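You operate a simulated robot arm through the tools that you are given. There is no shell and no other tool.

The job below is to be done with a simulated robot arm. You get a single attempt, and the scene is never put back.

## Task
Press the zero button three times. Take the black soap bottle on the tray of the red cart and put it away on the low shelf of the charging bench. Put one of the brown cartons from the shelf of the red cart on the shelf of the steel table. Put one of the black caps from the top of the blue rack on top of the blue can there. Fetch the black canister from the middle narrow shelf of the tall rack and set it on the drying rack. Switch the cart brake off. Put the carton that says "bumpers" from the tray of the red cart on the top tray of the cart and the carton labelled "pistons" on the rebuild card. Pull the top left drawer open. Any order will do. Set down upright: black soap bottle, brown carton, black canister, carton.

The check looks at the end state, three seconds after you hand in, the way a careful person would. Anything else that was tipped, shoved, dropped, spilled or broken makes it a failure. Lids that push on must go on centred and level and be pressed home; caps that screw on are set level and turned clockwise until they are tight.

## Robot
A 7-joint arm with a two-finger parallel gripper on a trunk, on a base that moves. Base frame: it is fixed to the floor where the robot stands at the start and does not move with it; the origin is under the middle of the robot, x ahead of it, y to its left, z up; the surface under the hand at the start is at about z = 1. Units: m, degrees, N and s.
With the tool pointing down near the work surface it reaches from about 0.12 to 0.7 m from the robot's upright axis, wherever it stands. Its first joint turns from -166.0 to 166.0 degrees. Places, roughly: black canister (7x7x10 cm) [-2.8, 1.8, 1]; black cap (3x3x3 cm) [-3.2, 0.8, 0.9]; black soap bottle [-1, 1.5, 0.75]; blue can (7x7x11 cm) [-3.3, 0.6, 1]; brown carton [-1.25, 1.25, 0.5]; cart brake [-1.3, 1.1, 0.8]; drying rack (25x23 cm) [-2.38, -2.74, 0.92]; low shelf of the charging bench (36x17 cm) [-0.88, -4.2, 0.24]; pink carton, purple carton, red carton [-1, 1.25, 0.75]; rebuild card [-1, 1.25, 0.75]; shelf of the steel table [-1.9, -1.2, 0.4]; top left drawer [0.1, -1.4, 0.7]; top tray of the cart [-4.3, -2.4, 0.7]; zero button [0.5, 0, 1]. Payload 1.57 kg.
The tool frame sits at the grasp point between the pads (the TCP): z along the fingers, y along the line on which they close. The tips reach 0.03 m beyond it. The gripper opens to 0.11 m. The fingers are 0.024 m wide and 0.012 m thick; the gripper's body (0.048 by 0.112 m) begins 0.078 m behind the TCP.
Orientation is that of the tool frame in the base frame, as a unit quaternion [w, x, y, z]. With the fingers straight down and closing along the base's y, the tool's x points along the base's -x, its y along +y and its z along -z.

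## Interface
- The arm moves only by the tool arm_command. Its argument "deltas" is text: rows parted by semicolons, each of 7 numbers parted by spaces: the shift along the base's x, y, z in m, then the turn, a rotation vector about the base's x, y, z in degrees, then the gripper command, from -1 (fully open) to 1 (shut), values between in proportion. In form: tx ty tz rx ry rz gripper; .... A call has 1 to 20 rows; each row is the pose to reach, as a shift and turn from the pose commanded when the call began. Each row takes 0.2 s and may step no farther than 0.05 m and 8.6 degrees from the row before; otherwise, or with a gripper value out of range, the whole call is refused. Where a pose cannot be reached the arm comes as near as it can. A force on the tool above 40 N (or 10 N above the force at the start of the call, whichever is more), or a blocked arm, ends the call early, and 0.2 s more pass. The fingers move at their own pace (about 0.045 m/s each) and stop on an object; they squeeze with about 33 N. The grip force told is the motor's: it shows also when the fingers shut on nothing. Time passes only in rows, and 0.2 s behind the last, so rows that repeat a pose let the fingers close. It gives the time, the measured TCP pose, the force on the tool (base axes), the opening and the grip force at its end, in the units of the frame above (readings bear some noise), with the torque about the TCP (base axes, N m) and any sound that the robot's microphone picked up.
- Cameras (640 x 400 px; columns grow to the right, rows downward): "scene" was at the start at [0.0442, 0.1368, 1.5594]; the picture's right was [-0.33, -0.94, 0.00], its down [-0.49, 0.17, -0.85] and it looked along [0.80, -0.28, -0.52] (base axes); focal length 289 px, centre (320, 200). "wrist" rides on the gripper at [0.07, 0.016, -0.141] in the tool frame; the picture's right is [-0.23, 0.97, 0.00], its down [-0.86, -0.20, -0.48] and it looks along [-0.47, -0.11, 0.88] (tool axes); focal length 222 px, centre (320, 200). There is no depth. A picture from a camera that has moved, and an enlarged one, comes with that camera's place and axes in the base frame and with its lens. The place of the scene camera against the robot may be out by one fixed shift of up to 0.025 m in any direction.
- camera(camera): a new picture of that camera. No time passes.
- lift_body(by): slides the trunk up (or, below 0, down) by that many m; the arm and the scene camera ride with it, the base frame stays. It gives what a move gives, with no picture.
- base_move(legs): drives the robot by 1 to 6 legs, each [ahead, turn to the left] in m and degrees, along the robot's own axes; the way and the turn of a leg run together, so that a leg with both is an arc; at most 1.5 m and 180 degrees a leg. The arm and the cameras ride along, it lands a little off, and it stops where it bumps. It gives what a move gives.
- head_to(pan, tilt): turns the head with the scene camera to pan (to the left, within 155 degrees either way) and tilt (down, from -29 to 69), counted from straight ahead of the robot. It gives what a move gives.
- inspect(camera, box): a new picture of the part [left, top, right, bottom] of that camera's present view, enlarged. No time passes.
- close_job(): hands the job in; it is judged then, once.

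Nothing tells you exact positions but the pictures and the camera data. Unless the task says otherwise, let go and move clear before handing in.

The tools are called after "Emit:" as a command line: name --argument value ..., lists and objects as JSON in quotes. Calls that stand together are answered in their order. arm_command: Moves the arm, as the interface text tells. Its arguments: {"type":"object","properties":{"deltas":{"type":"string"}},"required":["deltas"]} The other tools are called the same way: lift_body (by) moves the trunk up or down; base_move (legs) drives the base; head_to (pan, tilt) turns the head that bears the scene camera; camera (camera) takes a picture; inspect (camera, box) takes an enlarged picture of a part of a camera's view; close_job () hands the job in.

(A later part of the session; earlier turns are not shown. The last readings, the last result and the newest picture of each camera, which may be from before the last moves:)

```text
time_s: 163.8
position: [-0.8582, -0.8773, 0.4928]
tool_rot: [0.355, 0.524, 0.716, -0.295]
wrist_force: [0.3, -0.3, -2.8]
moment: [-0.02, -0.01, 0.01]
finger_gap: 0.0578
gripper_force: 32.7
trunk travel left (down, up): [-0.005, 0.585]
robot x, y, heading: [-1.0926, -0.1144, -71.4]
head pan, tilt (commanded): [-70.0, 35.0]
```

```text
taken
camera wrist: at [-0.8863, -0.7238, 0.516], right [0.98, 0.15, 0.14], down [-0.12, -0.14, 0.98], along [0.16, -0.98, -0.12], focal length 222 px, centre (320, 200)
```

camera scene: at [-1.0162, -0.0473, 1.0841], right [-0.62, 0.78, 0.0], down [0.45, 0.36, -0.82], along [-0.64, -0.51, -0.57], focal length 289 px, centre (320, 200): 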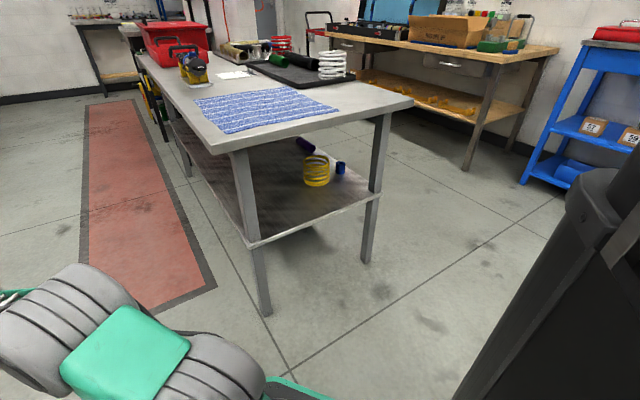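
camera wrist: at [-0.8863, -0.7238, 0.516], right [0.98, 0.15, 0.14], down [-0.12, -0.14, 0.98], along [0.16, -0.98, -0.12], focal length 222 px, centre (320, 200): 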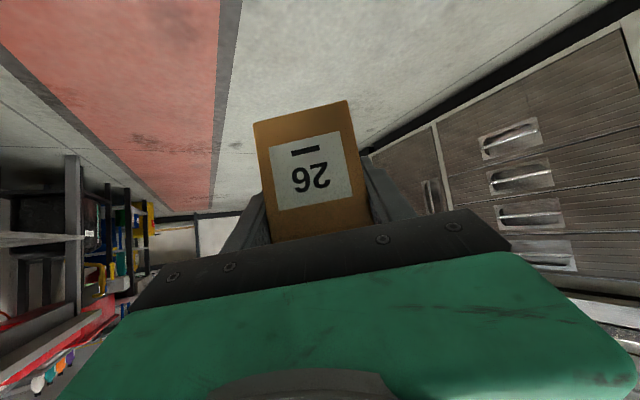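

The steel table's shelf is at z ≈ 0.40 with its long side running from (-1.44,-0.68) to (-1.89,-1.99); the middle is free. I drive down the aisle and turn to face it from about 1 m away.

Emit:
base_move --legs '[[1.469, 0], [0, -125]]'

Emit:
head_to --pan 0 --tilt 35

Emit:
camera --camera "scene"

Emit:
camera --camera "wrist"

```text
time_s: 171.3
position: [-0.3859, -2.2719, 0.4884]
tool_rot: [0.349, 0.526, 0.717, -0.294]
wrist_force: [0.0, 0.7, -3.0]
moment: [0.01, 0.01, -0.01]
finger_gap: 0.0579
gripper_force: 33.7
trunk travel left (down, up): [-0.005, 0.585]
robot x, y, heading: [-0.6255, -1.5086, -71.5]
head pan, tilt (commanded): [-70.0, 35.0]
stopped in leg 1: the force on the tool passed its limit at 42 N (the readings are from after the stop); the commanded pose is now the measured one
```

```text
time_s: 172.7
position: [-0.3872, -2.2728, 0.4887]
tool_rot: [0.35, 0.526, 0.717, -0.295]
wrist_force: [-2.1, 0.6, -3.4]
moment: [0.06, -0.01, -0.02]
finger_gap: 0.0579
gripper_force: 32.5
trunk travel left (down, up): [-0.005, 0.585]
robot x, y, heading: [-0.6217, -1.5066, -71.7]
head pan, tilt (commanded): [0.0, 35.0]
```

```text
taken
camera scene: at [-0.4495, -1.4732, 1.0841], right [-0.95, -0.32, 0.0], down [-0.18, 0.54, -0.82], along [0.26, -0.78, -0.57], focal length 289 px, centre (320, 200)
```

scene: 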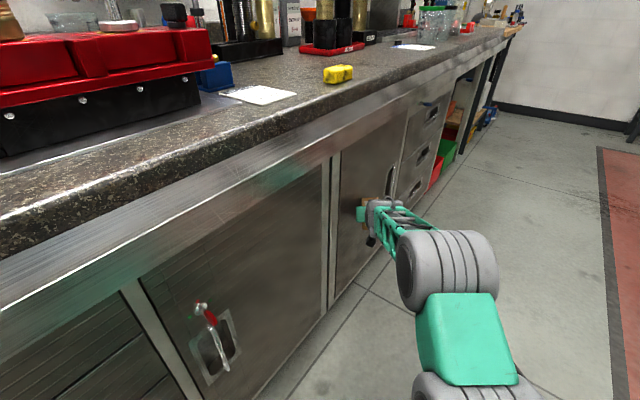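

```text
taken
camera wrist: at [-0.4146, -2.1189, 0.5133], right [0.98, 0.14, 0.13], down [-0.11, -0.14, 0.98], along [0.16, -0.98, -0.13], focal length 222 px, centre (320, 200)
```

wrist: 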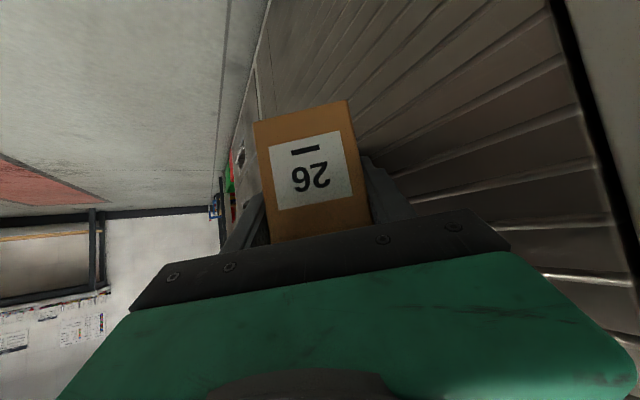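

The room is skewed, so the cabinet face was nearer than I thought and the carton touched it; the grip is unchanged and nothing looks moved. I back off a little and then turn toward the table.

Emit:
base_move --legs '[[-0.08, 0]]'

Emit:
base_move --legs '[[0, -125]]'

Emit:
camera --camera "scene"

Emit:
camera --camera "wrist"

```text
time_s: 173.8
position: [-0.4122, -2.1957, 0.4894]
tool_rot: [0.351, 0.525, 0.717, -0.294]
wrist_force: [0.0, -0.1, -3.3]
moment: [0.03, 0.02, 0.0]
finger_gap: 0.058
gripper_force: 32.9
trunk travel left (down, up): [-0.005, 0.585]
robot x, y, heading: [-0.6511, -1.4295, -71.5]
head pan, tilt (commanded): [0.0, 35.0]
```

```text
time_s: 179.3
position: [-1.4177, -1.1993, 0.4889]
tool_rot: [-0.096, 0.88, -0.128, -0.448]
wrist_force: [0.6, 0.7, -2.7]
moment: [0.0, -0.03, 0.02]
finger_gap: 0.0579
gripper_force: 33.1
trunk travel left (down, up): [-0.005, 0.585]
robot x, y, heading: [-0.6515, -1.4343, 164.6]
head pan, tilt (commanded): [0.0, 35.0]
```

```text
taken
camera scene: at [-0.6996, -1.5598, 1.0841], right [0.27, 0.96, 0.0], down [0.55, -0.15, -0.82], along [-0.79, 0.22, -0.57], focal length 289 px, centre (320, 200)
```

scene: 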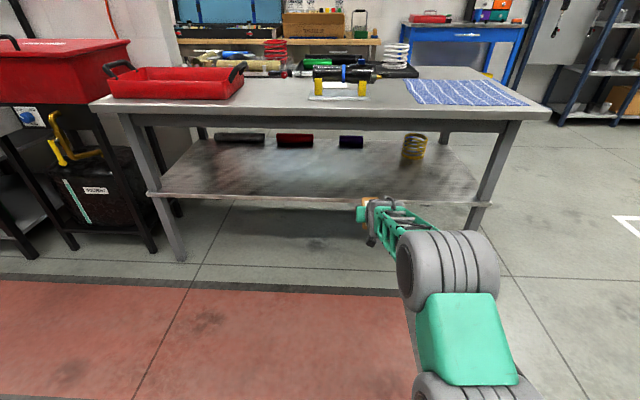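

```text
taken
camera wrist: at [-1.277, -1.264, 0.5134], right [-0.43, -0.89, 0.13], down [-0.06, 0.17, 0.98], along [-0.9, 0.42, -0.13], focal length 222 px, centre (320, 200)
```

wrist: 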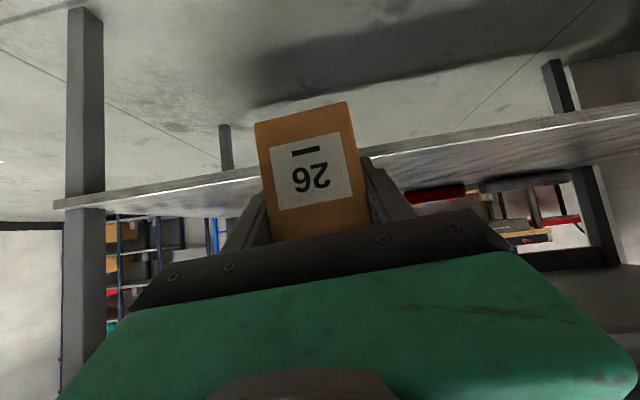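

Facing the table squarely: the shelf front is free, objects stand along its back. I drive forward 0.31 m so the carton is over the shelf, 4 cm above it.

Emit:
base_move --legs '[[0.309, 0]]'

Emit:
camera --camera "scene"

Emit:
camera --camera "wrist"

```text
time_s: 181.4
position: [-1.7094, -1.1151, 0.4887]
tool_rot: [-0.097, 0.88, -0.129, -0.447]
wrist_force: [-0.4, 0.4, -2.3]
moment: [-0.03, -0.04, -0.02]
finger_gap: 0.0578
gripper_force: 32.7
trunk travel left (down, up): [-0.005, 0.585]
robot x, y, heading: [-0.9394, -1.351, 164.4]
head pan, tilt (commanded): [0.0, 35.0]
```

```text
taken
camera scene: at [-0.9926, -1.4778, 1.0841], right [0.27, 0.96, 0.0], down [0.55, -0.15, -0.82], along [-0.79, 0.22, -0.57], focal length 289 px, centre (320, 200)
```

scene: 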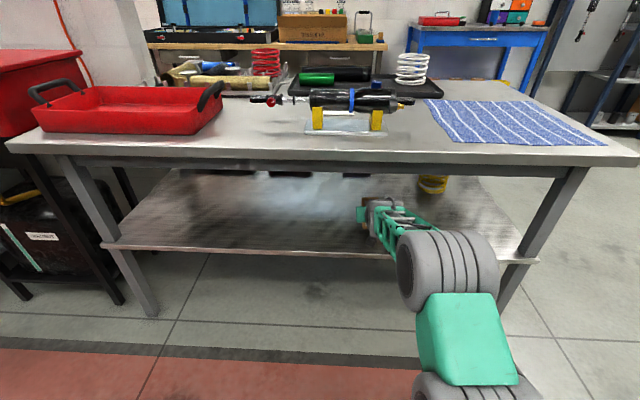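

```text
taken
camera wrist: at [-1.5696, -1.1815, 0.5133], right [-0.43, -0.89, 0.13], down [-0.06, 0.17, 0.98], along [-0.9, 0.42, -0.13], focal length 222 px, centre (320, 200)
```

wrist: 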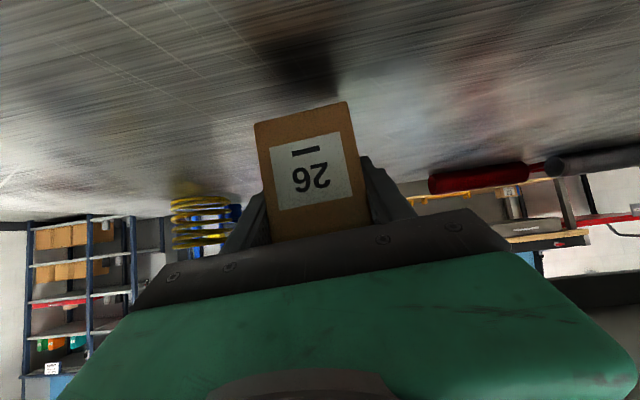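

The carton is over the shelf. I lower it gently until it rests.

Emit:
arm_command --deltas "0 0 -0.006 0 0 0 1; 0 0 -0.013 0 0 0 1; 0 0 -0.02 0 0 0 1; 0 0 -0.026 0 0 0 1; 0 0 -0.03 0 0 0 1; 0 0 -0.033 0 0 0 1; 0 0 -0.036 0 0 0 1"

```text
time_s: 183.0
position: [-1.7131, -1.1151, 0.4633]
tool_rot: [-0.098, 0.876, -0.129, -0.455]
wrist_force: [5.3, -2.1, 39.3]
moment: [-1.04, 0.95, 0.13]
finger_gap: 0.0572
gripper_force: 31.0
trunk travel left (down, up): [-0.005, 0.585]
robot x, y, heading: [-0.9403, -1.349, 164.4]
head pan, tilt (commanded): [0.0, 35.0]
```

It rests on the shelf (39 N pressed a bit firmly at TCP z ≈ 0.463). I ease up and check the force.

Emit:
arm_command --deltas "0 0 0.005 0 0 0 1; 0 0 0.009 0 0 0 1; 0 0 0.009 0 0 0 1"

Emit:
camera --camera "wrist"

```text
time_s: 183.8
position: [-1.7091, -1.1151, 0.4622]
tool_rot: [-0.097, 0.88, -0.128, -0.447]
wrist_force: [-7.5, 0.2, 14.1]
moment: [-0.27, 0.93, -0.15]
finger_gap: 0.0578
gripper_force: 33.1
trunk travel left (down, up): [-0.005, 0.585]
robot x, y, heading: [-0.9444, -1.3485, 164.3]
head pan, tilt (commanded): [0.0, 35.0]
```

```text
taken
camera wrist: at [-1.5685, -1.1816, 0.4867], right [-0.43, -0.89, 0.13], down [-0.06, 0.17, 0.98], along [-0.9, 0.42, -0.13], focal length 222 px, centre (320, 200)
```

wrist: 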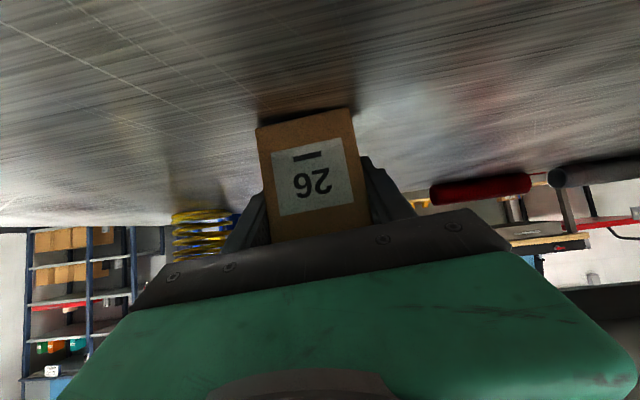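

The carton's base is on the shelf. I ease up 2 mm more, open the fingers slowly and check that it stands.

Emit:
arm_command --deltas "0 0 0.002 0 0 0 1; 0 0 0.002 0 0 0 0.3; 0 0 0.002 0 0 0 -0.2; 0 0 0.002 0 0 0 -0.6; 0 0 0.002 0 0 0 -1; 0 0 0.002 0 0 0 -1; 0 0 0.002 0 0 0 -1; 0 0 0.002 0 0 0 -1"

Emit:
camera --camera "wrist"

```text
time_s: 185.6
position: [-1.7093, -1.1155, 0.4648]
tool_rot: [-0.097, 0.88, -0.128, -0.448]
wrist_force: [-0.4, 0.3, 0.9]
moment: [-0.02, 0.01, 0.01]
finger_gap: 0.11
gripper_force: 0.1
trunk travel left (down, up): [-0.005, 0.585]
robot x, y, heading: [-0.9384, -1.3505, 164.1]
head pan, tilt (commanded): [0.0, 35.0]
```

```text
taken
camera wrist: at [-1.5694, -1.1813, 0.4892], right [-0.43, -0.89, 0.13], down [-0.06, 0.17, 0.98], along [-0.9, 0.42, -0.13], focal length 222 px, centre (320, 200)
```

wrist: 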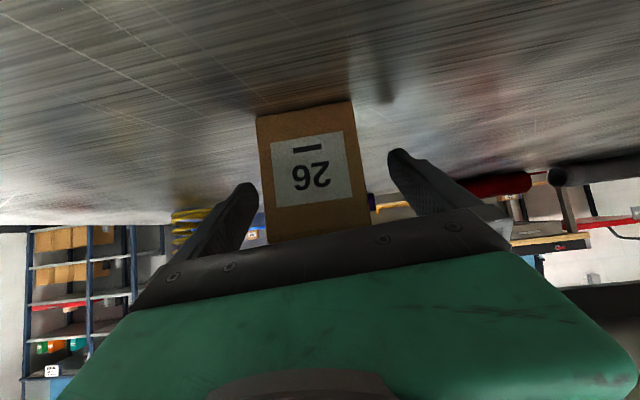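

The carton stands free. I back straight out from the table.

Emit:
base_move --legs '[[-0.35, 0]]'

Emit:
camera --camera "scene"

Emit:
camera --camera "wrist"

```text
time_s: 187.8
position: [-1.3736, -1.2096, 0.4652]
tool_rot: [-0.097, 0.88, -0.128, -0.448]
wrist_force: [-0.5, 0.4, -0.1]
moment: [-0.02, 0.0, 0.03]
finger_gap: 0.1101
gripper_force: 0.0
trunk travel left (down, up): [-0.005, 0.585]
robot x, y, heading: [-0.6033, -1.4424, 164.6]
head pan, tilt (commanded): [0.0, 35.0]
```

```text
taken
camera scene: at [-0.6565, -1.5719, 1.0841], right [0.27, 0.96, 0.0], down [0.55, -0.15, -0.82], along [-0.79, 0.22, -0.57], focal length 289 px, centre (320, 200)
```

scene: 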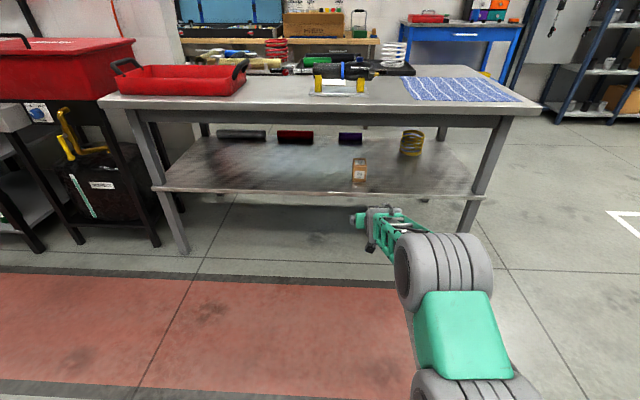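

```text
taken
camera wrist: at [-1.2337, -1.2756, 0.4892], right [-0.43, -0.89, 0.13], down [-0.06, 0.17, 0.98], along [-0.9, 0.42, -0.13], focal length 222 px, centre (320, 200)
```

wrist: 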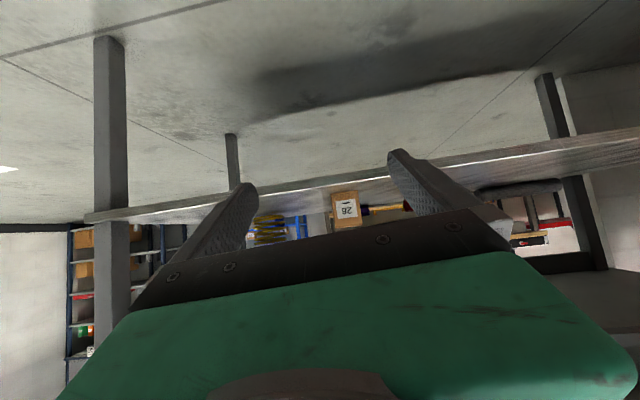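

The brown carton stands upright on the steel table's shelf. Next is the soap bottle: I raise the trunk, keeping the tilted hand, and drive back up to the red cart.

Emit:
lift_body --by 0.47

Emit:
base_move --legs '[[0, -72], [1.3, 0], [0.9, 0]]'

Emit:
head_to --pan 20 --tilt 35

Emit:
camera --camera "scene"

Emit:
camera --camera "wrist"

```text
refused: 0.47 is not a number from -0.4 to 0.4
```

```text
time_s: 201.8
position: [-0.6626, 1.534, 0.4653]
tool_rot: [-0.343, 0.632, -0.625, -0.304]
wrist_force: [-0.2, 0.1, 0.7]
moment: [0.03, 0.05, 0.01]
finger_gap: 0.1101
gripper_force: 0.1
trunk travel left (down, up): [-0.005, 0.585]
robot x, y, heading: [-0.6597, 0.7323, 91.5]
head pan, tilt (commanded): [0.0, 35.0]
```

```text
time_s: 202.6
position: [-0.6617, 1.5331, 0.4642]
tool_rot: [-0.343, 0.632, -0.625, -0.303]
wrist_force: [0.4, 0.4, 0.3]
moment: [0.01, -0.01, -0.01]
finger_gap: 0.1099
gripper_force: 0.0
trunk travel left (down, up): [-0.005, 0.585]
robot x, y, heading: [-0.6606, 0.7312, 91.5]
head pan, tilt (commanded): [20.0, 35.0]
```

```text
taken
camera scene: at [-0.8235, 0.7614, 1.0841], right [0.93, 0.37, 0.0], down [0.21, -0.53, -0.82], along [-0.3, 0.76, -0.57], focal length 289 px, centre (320, 200)
```

scene: 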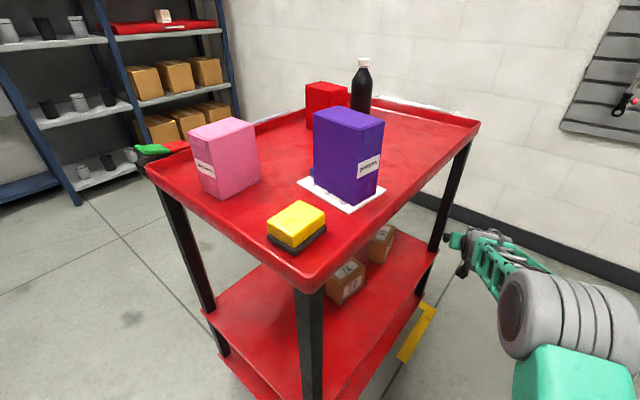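

```text
taken
camera wrist: at [-0.6844, 1.3773, 0.4892], right [-0.98, 0.15, 0.13], down [0.15, 0.11, 0.98], along [0.13, 0.98, -0.13], focal length 222 px, centre (320, 200)
```

wrist: 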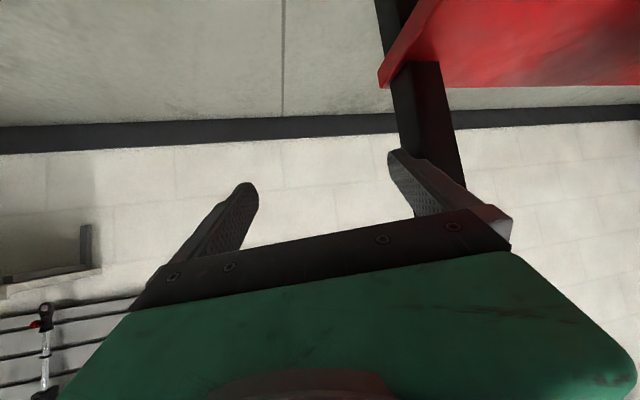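

The lift was refused (limit 0.4 per call), so the low arm came along beside the cart without touching. I back off, raise the trunk in two steps, then go round to approach the bottle from the cart's near side.

Emit:
base_move --legs '[[-0.35, 0]]'

Emit:
lift_body --by 0.4

Emit:
lift_body --by 0.1

Emit:
base_move --legs '[[0, -42], [0.85, 0], [0, 102]]'

Emit:
head_to --pan 10 --tilt 35

Emit:
camera --camera "scene"

Emit:
camera --camera "wrist"

```text
time_s: 204.8
position: [-0.6505, 1.1867, 0.4654]
tool_rot: [-0.344, 0.63, -0.627, -0.302]
wrist_force: [1.0, -0.8, 0.1]
moment: [-0.01, 0.01, 0.0]
finger_gap: 0.1101
gripper_force: 0.2
trunk travel left (down, up): [-0.005, 0.585]
robot x, y, heading: [-0.6466, 0.3837, 91.3]
head pan, tilt (commanded): [20.0, 35.0]
```

```text
time_s: 208.7
position: [-0.6498, 1.1874, 0.866]
tool_rot: [-0.344, 0.63, -0.627, -0.302]
wrist_force: [0.4, 0.0, -0.8]
moment: [-0.01, 0.04, -0.01]
finger_gap: 0.1101
gripper_force: 0.1
trunk travel left (down, up): [-0.405, 0.185]
robot x, y, heading: [-0.6508, 0.3856, 91.4]
head pan, tilt (commanded): [20.0, 35.0]
```

```text
time_s: 210.0
position: [-0.6505, 1.1868, 0.9654]
tool_rot: [-0.343, 0.631, -0.627, -0.302]
wrist_force: [1.1, 0.3, 0.0]
moment: [-0.01, -0.06, -0.02]
finger_gap: 0.1098
gripper_force: 0.2
trunk travel left (down, up): [-0.505, 0.085]
robot x, y, heading: [-0.6541, 0.3846, 91.2]
head pan, tilt (commanded): [20.0, 35.0]
```

```text
time_s: 220.8
position: [-0.7911, 1.4123, 0.9652]
tool_rot: [-0.145, 0.86, -0.225, -0.434]
wrist_force: [-0.1, 0.2, -0.4]
moment: [0.0, 0.04, 0.02]
finger_gap: 0.1102
gripper_force: 0.1
trunk travel left (down, up): [-0.505, 0.085]
robot x, y, heading: [-0.0925, 1.0171, 151.7]
head pan, tilt (commanded): [20.0, 35.0]
```

```text
time_s: 221.5
position: [-0.7908, 1.4129, 0.9654]
tool_rot: [-0.146, 0.86, -0.226, -0.434]
wrist_force: [0.7, -0.5, -0.9]
moment: [0.01, 0.03, -0.01]
finger_gap: 0.1101
gripper_force: 0.0
trunk travel left (down, up): [-0.505, 0.085]
robot x, y, heading: [-0.0938, 1.0196, 151.4]
head pan, tilt (commanded): [10.0, 35.0]
```

```text
taken
camera scene: at [-0.1793, 0.8918, 1.5841], right [0.31, 0.95, 0.0], down [0.54, -0.18, -0.82], along [-0.78, 0.26, -0.57], focal length 289 px, centre (320, 200)
```

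scene: 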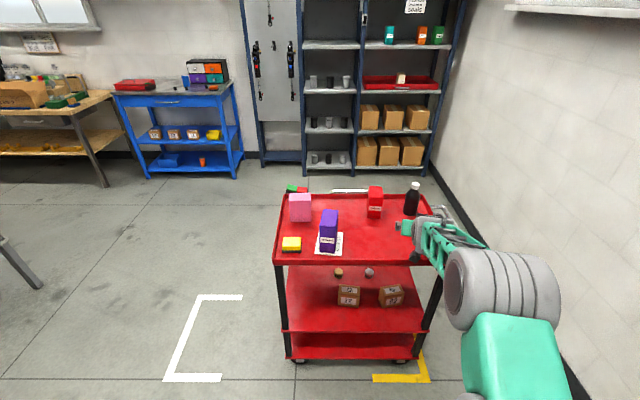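

```text
taken
camera wrist: at [-0.6685, 1.3173, 0.9892], right [-0.62, -0.77, 0.13], down [-0.02, 0.18, 0.98], along [-0.79, 0.61, -0.13], focal length 222 px, centre (320, 200)
```

wrist: 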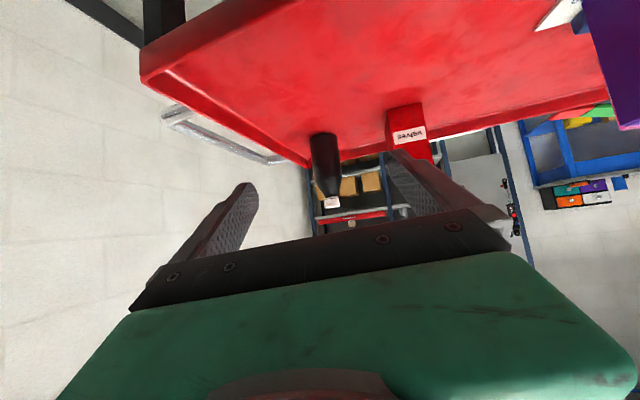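

The bottle is straight ahead of the fingers, with the "valves" carton to its left. I zoom in to place it.

Emit:
inspect --camera "wrist" --box '[240, 80, 480, 240]'

Emit:
inspect --camera "scene" --box '[350, 170, 450, 250]'

```text
2.50 times, centred on (360, 160) of wrist
camera zoom: at [-0.6685, 1.3173, 0.9892], right [-0.62, -0.77, 0.13], down [-0.02, 0.18, 0.98], along [-0.79, 0.61, -0.13], focal length 555 px, centre (220, 300)
```

zoom: 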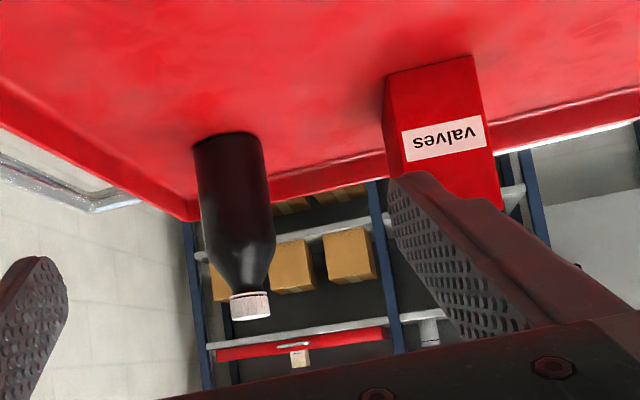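

```text
5.00 times, centred on (400, 210) of scene
camera zoom: at [-0.1793, 0.8918, 1.5841], right [0.31, 0.95, 0.0], down [0.54, -0.18, -0.82], along [-0.78, 0.26, -0.57], focal length 1445 px, centre (-80, 150)
```

zoom: 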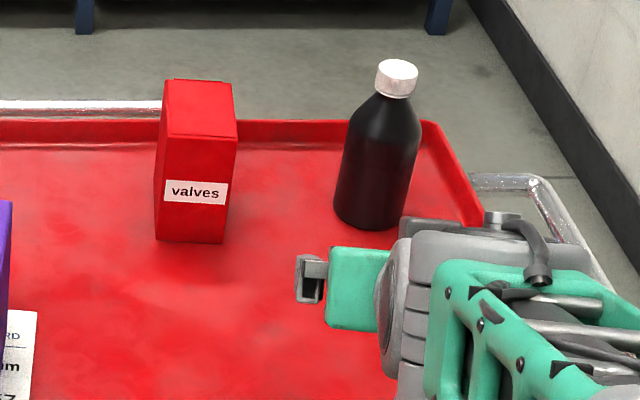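

The bottle stands at about (-1.038, 1.574), 5.6 cm wide and 15 cm tall. I drive 0.2 m closer with the hand above its height, then fine-position with the arm.

Emit:
base_move --legs '[[0.2, 0]]'

Emit:
inspect --camera "wrist" --box '[200, 50, 480, 240]'

```text
time_s: 223.1
position: [-0.9692, 1.5074, 0.9645]
tool_rot: [-0.145, 0.86, -0.225, -0.434]
wrist_force: [0.3, -0.2, 0.1]
moment: [0.01, 0.02, -0.02]
finger_gap: 0.1101
gripper_force: 0.1
trunk travel left (down, up): [-0.505, 0.085]
robot x, y, heading: [-0.2727, 1.1121, 151.7]
head pan, tilt (commanded): [10.0, 35.0]
```

```text
2.11 times, centred on (340, 145) of wrist
camera zoom: at [-0.8467, 1.4124, 0.9889], right [-0.62, -0.78, 0.13], down [-0.02, 0.18, 0.98], along [-0.79, 0.6, -0.13], focal length 468 px, centre (278, 316)
```

zoom: 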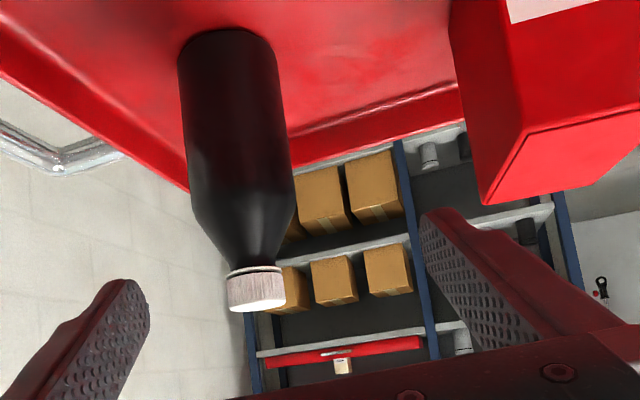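

The bottle centre is confirmed at (-1.041, 1.572). I shift sideways to centre on it, then drive 7 cm more.

Emit:
arm_command --deltas "0.006 0.009 0 0 0 0 -0.9; 0.011 0.018 0 0 0 0 -0.9; 0.011 0.018 0 0 0 0 -0.9"

Emit:
base_move --legs '[[0.07, 0]]'

Emit:
inspect --camera "wrist" --box '[200, 0, 480, 240]'

```text
time_s: 223.9
position: [-0.9584, 1.5254, 0.9636]
tool_rot: [-0.145, 0.86, -0.224, -0.434]
wrist_force: [-0.3, 0.1, -0.5]
moment: [0.01, -0.02, -0.03]
finger_gap: 0.1045
gripper_force: 0.1
trunk travel left (down, up): [-0.505, 0.085]
robot x, y, heading: [-0.272, 1.1153, 151.5]
head pan, tilt (commanded): [10.0, 35.0]
```

```text
time_s: 224.9
position: [-1.0198, 1.5585, 0.9636]
tool_rot: [-0.145, 0.861, -0.224, -0.434]
wrist_force: [-0.4, 0.0, -0.4]
moment: [0.0, 0.0, 0.0]
finger_gap: 0.1042
gripper_force: 0.1
trunk travel left (down, up): [-0.505, 0.085]
robot x, y, heading: [-0.331, 1.1482, 151.5]
head pan, tilt (commanded): [10.0, 35.0]
```

```text
1.67 times, centred on (340, 120) of wrist
camera zoom: at [-0.8969, 1.4638, 0.9879], right [-0.62, -0.78, 0.13], down [-0.02, 0.18, 0.98], along [-0.79, 0.61, -0.13], focal length 370 px, centre (287, 333)
```

zoom: 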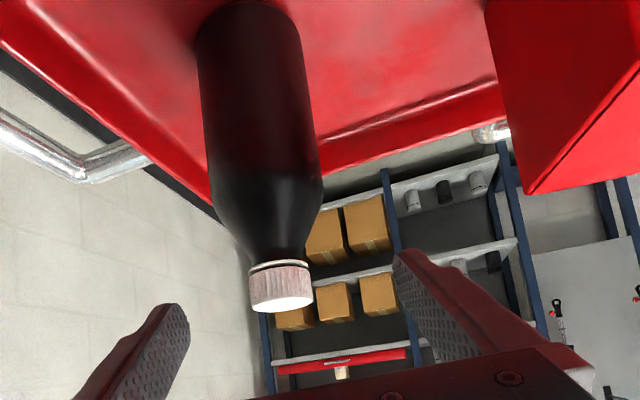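

The cap sits between the fingers. I move the last 2 cm and descend around the bottle's body.

Emit:
arm_command --deltas "-0.010 0.007 0 0 0 0 -0.9; -0.020 0.0135 -0.015 0 0 0 -0.9; -0.020 0.0135 -0.04 0 0 0 -0.9; -0.020 0.0135 -0.065 0 0 0 -0.9; -0.020 0.0135 -0.085 0 0 0 -0.9; -0.020 0.0135 -0.1 0 0 0 -0.9; -0.020 0.0135 -0.105 0 0 0 -0.9"

Emit:
inspect --camera "wrist" --box '[200, 0, 480, 240]'

Emit:
inspect --camera "scene" --box '[350, 170, 530, 290]'

```text
time_s: 226.5
position: [-1.0387, 1.5715, 0.8582]
tool_rot: [-0.146, 0.86, -0.225, -0.434]
wrist_force: [1.1, 0.2, 0.3]
moment: [-0.01, -0.01, -0.02]
finger_gap: 0.1046
gripper_force: 0.1
trunk travel left (down, up): [-0.505, 0.085]
robot x, y, heading: [-0.3327, 1.1445, 151.7]
head pan, tilt (commanded): [10.0, 35.0]
```

```text
1.67 times, centred on (340, 120) of wrist
camera zoom: at [-0.9161, 1.4769, 0.8826], right [-0.62, -0.78, 0.13], down [-0.02, 0.18, 0.98], along [-0.79, 0.61, -0.13], focal length 370 px, centre (287, 333)
```

zoom: 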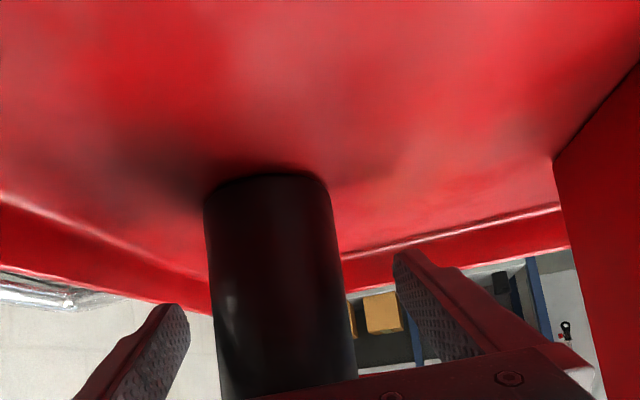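

```text
3.33 times, centred on (440, 230) of scene
camera zoom: at [-0.4181, 1.0207, 1.5841], right [0.31, 0.95, 0.0], down [0.54, -0.18, -0.82], along [-0.78, 0.26, -0.57], focal length 964 px, centre (-80, 100)
```

zoom: 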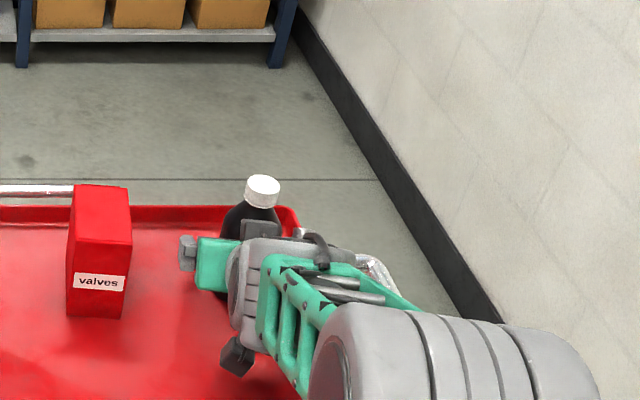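

The bottle's body is between the fingers. I close and lift slowly.

Emit:
arm_command --deltas "0 0 0 0 0 0 -0.3; 0 0 0 0 0 0 0.3; 0 0 0 0 0 0 1; 0 0 0 0 0 0 1; 0 0 0 0 0 0 1; 0 0 0 0 0 0 1; 0 0 0 0 0 0 1"

Emit:
arm_command --deltas "0 0 0.003 0 0 0 1; 0 0 0.008 0 0 0 1; 0 0 0.015 0 0 0 1; 0 0 0.023 0 0 0 1; 0 0 0.031 0 0 0 1; 0 0 0.039 0 0 0 1; 0 0 0.047 0 0 0 1; 0 0 0.055 0 0 0 1; 0 0 0.063 0 0 0 1; 0 0 0.071 0 0 0 1; 0 0 0.079 0 0 0 1; 0 0 0.087 0 0 0 1; 0 0 0.095 0 0 0 1; 0 0 0.1 0 0 0 1; 0 0 0.1 0 0 0 1"

Emit:
inspect --camera "wrist" --box '[200, 0, 480, 240]'

Emit:
inspect --camera "scene" --box '[350, 130, 530, 290]'

```text
time_s: 228.1
position: [-1.039, 1.5728, 0.8598]
tool_rot: [-0.146, 0.86, -0.225, -0.434]
wrist_force: [-1.3, -0.1, 1.0]
moment: [-0.06, 0.13, 0.01]
finger_gap: 0.0594
gripper_force: 33.1
trunk travel left (down, up): [-0.505, 0.085]
robot x, y, heading: [-0.33, 1.1442, 151.4]
head pan, tilt (commanded): [10.0, 35.0]
```

```text
time_s: 231.3
position: [-1.04, 1.5728, 0.9585]
tool_rot: [-0.145, 0.861, -0.225, -0.433]
wrist_force: [-0.3, -0.4, -2.8]
moment: [-0.02, -0.01, -0.03]
finger_gap: 0.0589
gripper_force: 32.8
trunk travel left (down, up): [-0.505, 0.085]
robot x, y, heading: [-0.3326, 1.143, 151.5]
head pan, tilt (commanded): [10.0, 35.0]
```

```text
1.67 times, centred on (340, 120) of wrist
camera zoom: at [-0.9167, 1.477, 0.9825], right [-0.62, -0.78, 0.13], down [-0.02, 0.18, 0.98], along [-0.79, 0.61, -0.13], focal length 370 px, centre (287, 333)
```

zoom: 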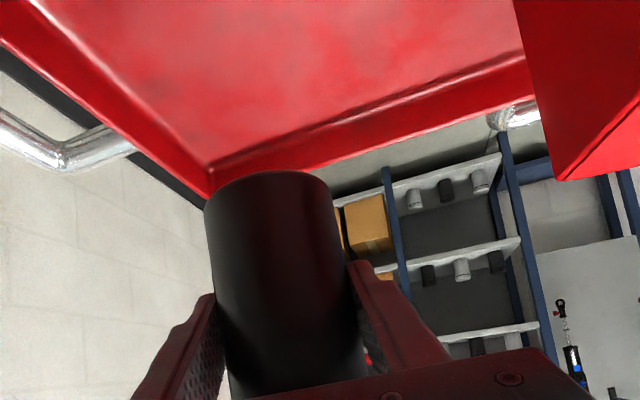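

```text
2.50 times, centred on (440, 210) of scene
camera zoom: at [-0.4184, 1.0208, 1.5841], right [0.31, 0.95, 0.0], down [0.54, -0.18, -0.82], along [-0.78, 0.26, -0.57], focal length 723 px, centre (20, 175)
```

zoom: 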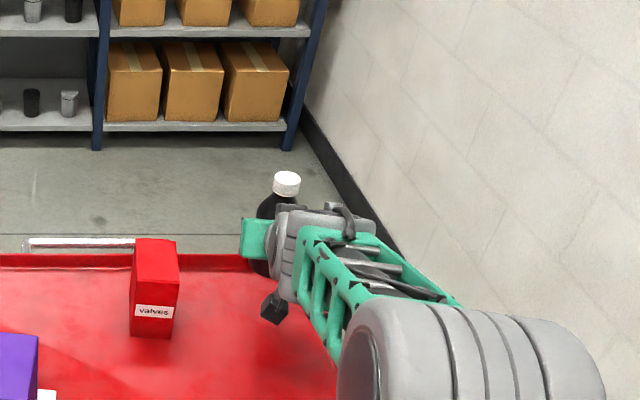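

The bottle is lifted 10 cm with a steady grip. I back away from the cart, turn, and drive down the aisle toward the charging bench, keeping to the middle.

Emit:
base_move --legs '[[-0.5, 0]]'

Emit:
camera --camera "wrist"

Emit:
base_move --legs '[[0, 95.5], [1.5, 0]]'

Emit:
head_to --pan 10 --tilt 20

Emit:
camera --camera "scene"

Emit:
camera --camera "wrist"

```text
time_s: 234.2
position: [-0.6021, 1.3384, 0.9565]
tool_rot: [-0.146, 0.86, -0.226, -0.433]
wrist_force: [-0.5, 0.0, -2.6]
moment: [-0.02, -0.04, 0.01]
finger_gap: 0.0586
gripper_force: 32.4
trunk travel left (down, up): [-0.505, 0.085]
robot x, y, heading: [0.1016, 0.9088, 151.6]
head pan, tilt (commanded): [10.0, 35.0]
```

```text
taken
camera wrist: at [-0.4803, 1.243, 0.9826], right [-0.62, -0.77, 0.13], down [-0.02, 0.18, 0.98], along [-0.78, 0.61, -0.13], focal length 222 px, centre (320, 200)
```

wrist: 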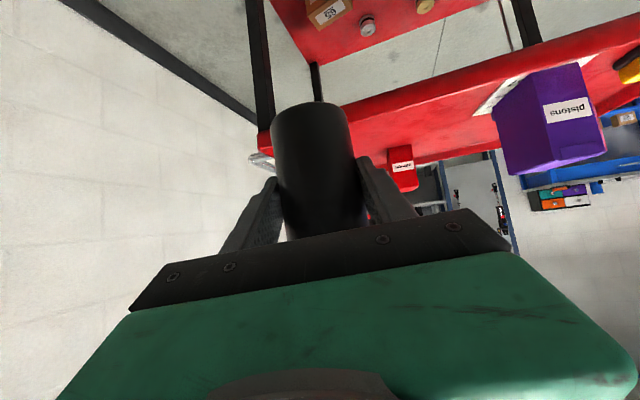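

```text
time_s: 245.5
position: [-0.9652, -1.1354, 0.9581]
tool_rot: [0.209, 0.762, 0.459, -0.407]
wrist_force: [0.6, -0.2, -4.7]
moment: [0.06, -0.02, 0.0]
finger_gap: 0.0582
gripper_force: 33.3
trunk travel left (down, up): [-0.505, 0.085]
robot x, y, heading: [-0.5559, -0.4174, -117.2]
head pan, tilt (commanded): [10.0, 35.0]
```

```text
time_s: 246.3
position: [-0.9645, -1.1344, 0.9577]
tool_rot: [0.209, 0.762, 0.459, -0.407]
wrist_force: [0.2, -0.4, -3.2]
moment: [0.03, 0.0, 0.02]
finger_gap: 0.0584
gripper_force: 33.1
trunk travel left (down, up): [-0.505, 0.085]
robot x, y, heading: [-0.5522, -0.4196, -117.2]
head pan, tilt (commanded): [10.0, 20.0]
```

```text
taken
camera scene: at [-0.3976, -0.5135, 1.6079], right [-0.96, 0.29, 0.0], down [0.1, 0.33, -0.94], along [-0.27, -0.9, -0.34], focal length 289 px, centre (320, 200)
```

scene: 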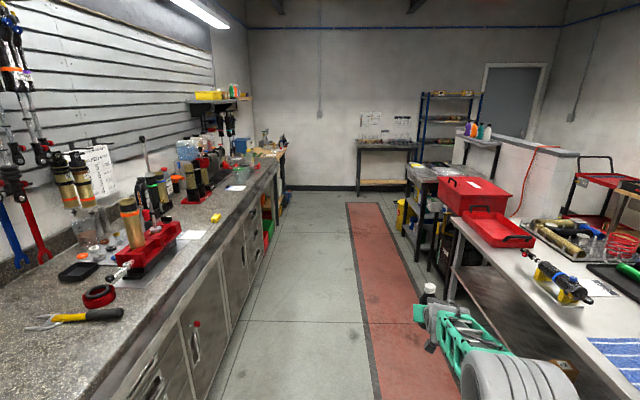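

```text
taken
camera wrist: at [-0.8745, -1.0092, 0.9822], right [0.79, -0.6, 0.13], down [-0.18, -0.02, 0.98], along [-0.59, -0.8, -0.13], focal length 222 px, centre (320, 200)
```

wrist: 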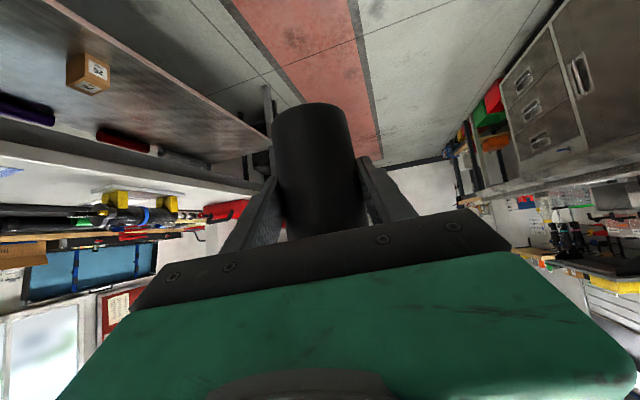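

I'm in the aisle with a clear view: workbench on the left, a bench at its far end and another against the far wall. I zoom in to identify the charging bench near (-0.88, -4.2).

Emit:
inspect --camera "scene" --box '[220, 110, 440, 260]'

Emit:
inspect --camera "scene" --box '[230, 120, 310, 250]'

```text
2.67 times, centred on (330, 185) of scene
camera zoom: at [-0.3976, -0.5135, 1.6079], right [-0.96, 0.29, 0.0], down [0.1, 0.33, -0.94], along [-0.27, -0.9, -0.34], focal length 771 px, centre (293, 240)
```

zoom: 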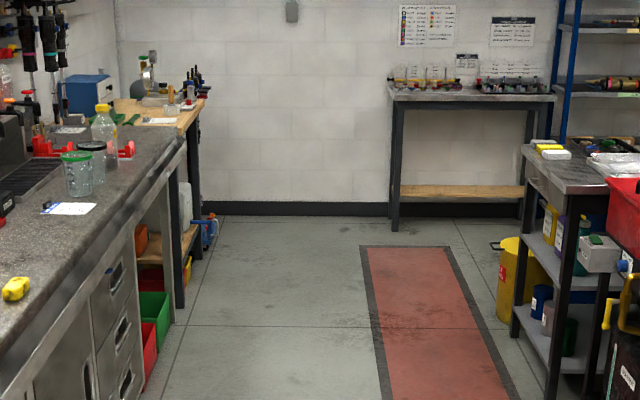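

```text
3.08 times, centred on (270, 185) of scene
camera zoom: at [-0.3976, -0.5135, 1.6079], right [-0.96, 0.29, 0.0], down [0.1, 0.33, -0.94], along [-0.27, -0.9, -0.34], focal length 889 px, centre (474, 246)
```

zoom: 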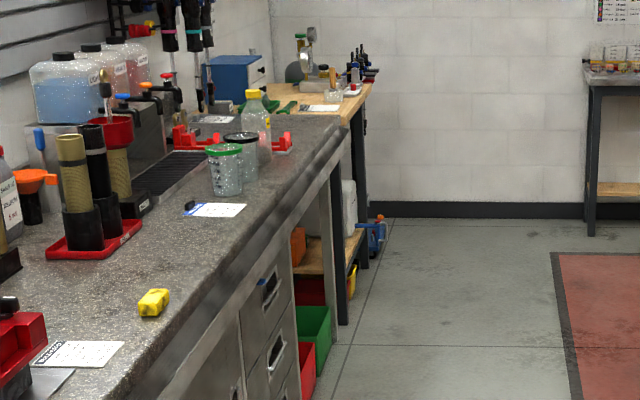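

The charging bench is the wooden-topped one beyond the workbench, with a low wooden shelf. I align with the aisle and drive closer.

Emit:
base_move --legs '[[0, 9], [1.5, 0], [1.2, 0]]'

Emit:
head_to --pan 45 --tilt 35

Emit:
camera --camera "scene"

Emit:
head_to --pan 0 --tilt 30

Emit:
camera --camera "scene"

```text
time_s: 260.1
position: [-1.6949, -3.7668, 0.958]
tool_rot: [0.242, 0.722, 0.519, -0.389]
wrist_force: [-0.4, 0.1, -3.0]
moment: [0.06, -0.01, 0.04]
finger_gap: 0.0582
gripper_force: 33.1
trunk travel left (down, up): [-0.505, 0.085]
robot x, y, heading: [-1.4049, -2.9907, -107.4]
head pan, tilt (commanded): [10.0, 20.0]
```

```text
time_s: 261.1
position: [-1.6947, -3.7661, 0.9586]
tool_rot: [0.242, 0.722, 0.52, -0.387]
wrist_force: [0.5, -0.8, -3.2]
moment: [0.03, -0.03, 0.01]
finger_gap: 0.0585
gripper_force: 33.4
trunk travel left (down, up): [-0.505, 0.085]
robot x, y, heading: [-1.4081, -2.998, -107.4]
head pan, tilt (commanded): [45.0, 35.0]
```

```text
taken
camera scene: at [-1.1817, -3.0492, 1.5841], right [-0.89, -0.46, 0.0], down [-0.26, 0.51, -0.82], along [0.38, -0.73, -0.57], focal length 289 px, centre (320, 200)
```

scene: 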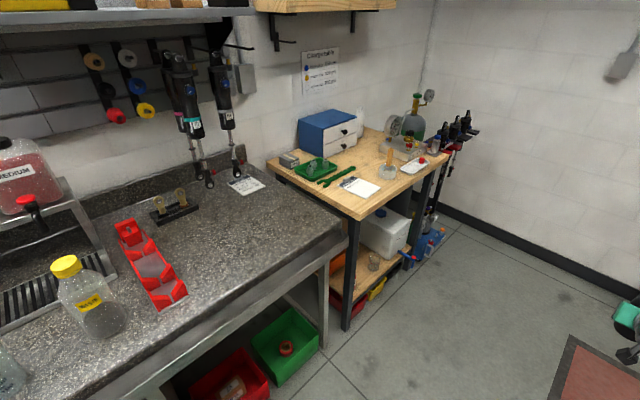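

```text
time_s: 262.2
position: [-1.6954, -3.7665, 0.9579]
tool_rot: [0.242, 0.722, 0.52, -0.388]
wrist_force: [0.1, -0.1, -1.9]
moment: [0.04, -0.02, -0.02]
finger_gap: 0.0585
gripper_force: 32.9
trunk travel left (down, up): [-0.505, 0.085]
robot x, y, heading: [-1.4063, -2.9942, -107.4]
head pan, tilt (commanded): [0.0, 30.0]
```

```text
taken
camera scene: at [-1.2495, -3.0573, 1.5919], right [-0.95, 0.3, 0.0], down [0.15, 0.48, -0.87], along [-0.26, -0.83, -0.5], focal length 289 px, centre (320, 200)
```

scene: 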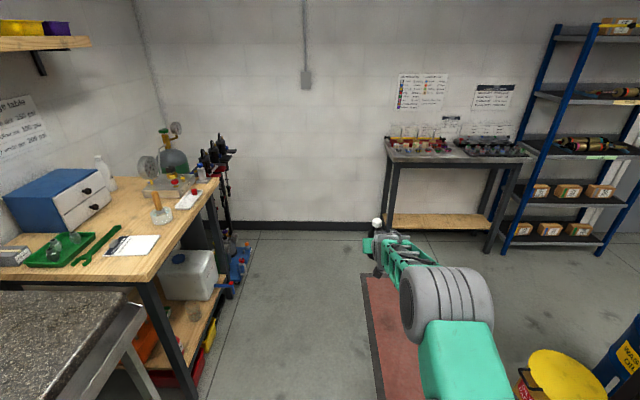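

The charging bench is the wooden one with the gas gauges; its low shelf already holds a white jug, a glass and something orange. I zoom in on the shelf.

Emit:
inspect --camera "scene" --box '[120, 220, 280, 400]'

Emit:
head_to --pan 45 --tilt 40

Emit:
inspect --camera "scene" --box '[280, 150, 480, 320]'

```text
2.22 times, centred on (200, 310) of scene
camera zoom: at [-1.2495, -3.0573, 1.5919], right [-0.95, 0.3, 0.0], down [0.15, 0.48, -0.87], along [-0.26, -0.83, -0.5], focal length 642 px, centre (587, -44)
```

zoom: 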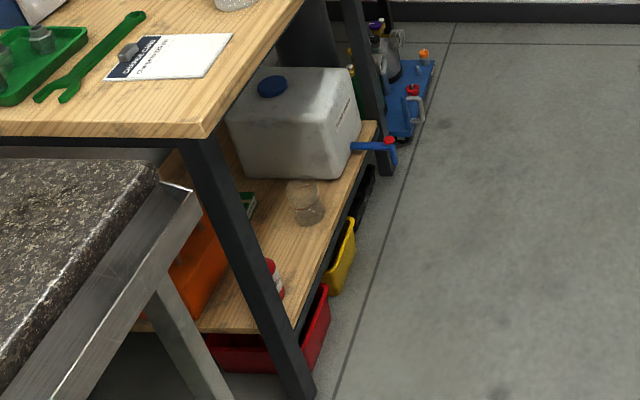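

```text
time_s: 263.3
position: [-1.6941, -3.7676, 0.958]
tool_rot: [0.242, 0.721, 0.52, -0.388]
wrist_force: [0.2, -0.3, -3.4]
moment: [0.04, -0.04, 0.01]
finger_gap: 0.0584
gripper_force: 33.0
trunk travel left (down, up): [-0.505, 0.085]
robot x, y, heading: [-1.4081, -2.9954, -107.6]
head pan, tilt (commanded): [45.0, 40.0]
```

```text
2.35 times, centred on (380, 235) of scene
camera zoom: at [-1.1831, -3.0465, 1.5766], right [-0.89, -0.46, 0.0], down [-0.3, 0.57, -0.77], along [0.35, -0.68, -0.64], focal length 680 px, centre (179, 118)
```

zoom: 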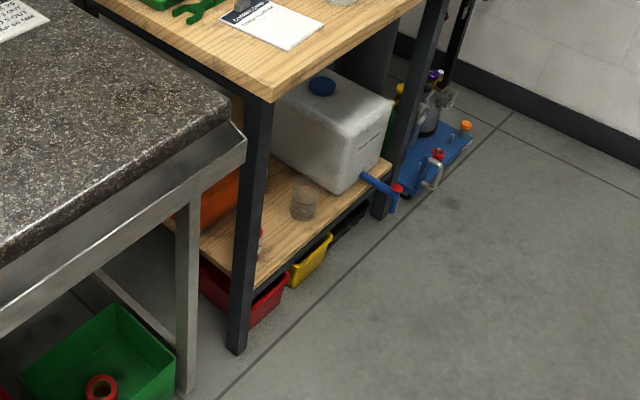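

There's a free gap on the shelf between a small red-white can and a glass jar, near (-0.88, -4.18), shelf z ≈ 0.24. I draw the arm in slowly first so the turn clears the bench.

Emit:
arm_command --deltas "0.002 0.006 0 0 0 0 1; 0.006 0.016 0 0 0 0 1; 0.011 0.03 0 0 0 0 1; 0.016 0.044 0 0 0 0 1; 0.021 0.058 0 0 0 0 1; 0.027 0.073 0 0 0 0 1; 0.032 0.088 0 0 0 0 1; 0.038 0.103 0 0 0 0 1; 0.043 0.118 0 0 0 0 1; 0.049 0.133 0 0 0 0 1; 0.054 0.148 0 0 0 0 1; 0.06 0.162 0 0 0 0 1; 0.065 0.175 0 0 0 0 1; 0.068 0.184 0 0 0 0 1; 0.0695 0.1876 0 0 0 0 1; 0.0695 0.1876 0 0 0 0 1"

Emit:
camera --camera "wrist"

```text
time_s: 266.7
position: [-1.6244, -3.5795, 0.9582]
tool_rot: [0.242, 0.722, 0.52, -0.387]
wrist_force: [-0.8, -0.6, -3.8]
moment: [0.02, 0.03, 0.01]
finger_gap: 0.0588
gripper_force: 32.8
trunk travel left (down, up): [-0.505, 0.085]
robot x, y, heading: [-1.4077, -2.9953, -107.5]
head pan, tilt (commanded): [45.0, 40.0]
```

```text
taken
camera wrist: at [-1.5562, -3.4395, 0.9825], right [0.88, -0.46, 0.13], down [-0.17, -0.05, 0.98], along [-0.45, -0.89, -0.13], focal length 222 px, centre (320, 200)
```

wrist: 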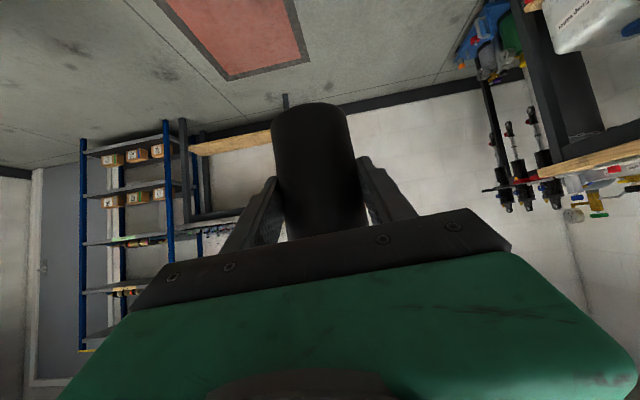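

Retracted to r ≈ 0.62 with the bottle still upright. I drive to the bench and turn to face its shelf, then lower the trunk.

Emit:
base_move --legs '[[0.968, 0], [0, 92.2]]'

Emit:
head_to --pan 0 --tilt 40

Emit:
camera --camera "scene"

Emit:
camera --camera "wrist"

```text
time_s: 275.7
position: [-1.1127, -4.1123, 0.9586]
tool_rot: [0.446, 0.131, 0.88, -0.098]
wrist_force: [-1.2, -0.2, -2.9]
moment: [0.02, 0.01, 0.0]
finger_gap: 0.0583
gripper_force: 32.6
trunk travel left (down, up): [-0.505, 0.085]
robot x, y, heading: [-1.7044, -3.9106, -16.2]
head pan, tilt (commanded): [45.0, 40.0]
```

```text
time_s: 276.8
position: [-1.1126, -4.1124, 0.96]
tool_rot: [0.446, 0.131, 0.88, -0.098]
wrist_force: [1.0, -0.3, -3.0]
moment: [0.01, 0.05, 0.01]
finger_gap: 0.0584
gripper_force: 33.1
trunk travel left (down, up): [-0.505, 0.085]
robot x, y, heading: [-1.7045, -3.9065, -16.1]
head pan, tilt (commanded): [0.0, 40.0]
```

```text
taken
camera scene: at [-1.6167, -3.7566, 1.5765], right [-0.28, -0.96, 0.0], down [-0.62, 0.18, -0.77], along [0.74, -0.21, -0.64], focal length 289 px, centre (320, 200)
```

scene: 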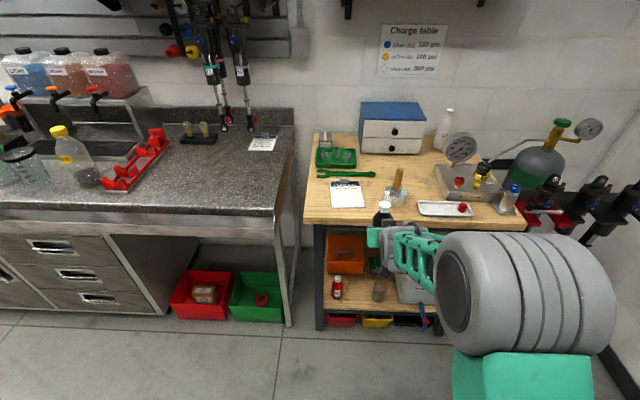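

```text
taken
camera wrist: at [-1.2555, -4.0462, 0.9825], right [0.44, 0.89, 0.13], down [0.06, -0.17, 0.98], along [0.9, -0.42, -0.13], focal length 222 px, centre (320, 200)
```

wrist: 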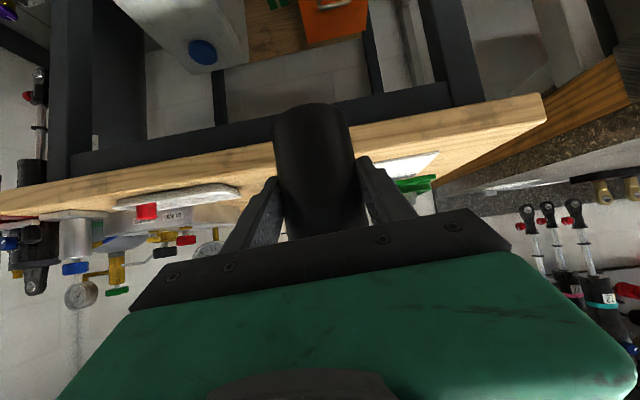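

The "Charge table" sign confirms it. I zoom in on its low shelf.

Emit:
inspect --camera "scene" --box '[300, 210, 460, 340]'

```text
3.08 times, centred on (380, 275) of scene
camera zoom: at [-1.6167, -3.7566, 1.5765], right [-0.28, -0.96, 0.0], down [-0.62, 0.18, -0.77], along [0.74, -0.21, -0.64], focal length 889 px, centre (135, -31)
```

zoom: 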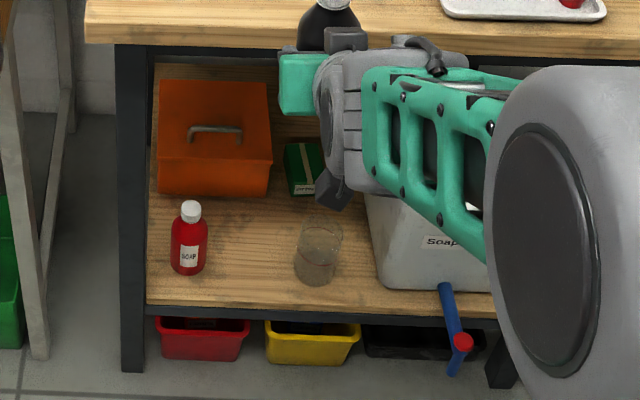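

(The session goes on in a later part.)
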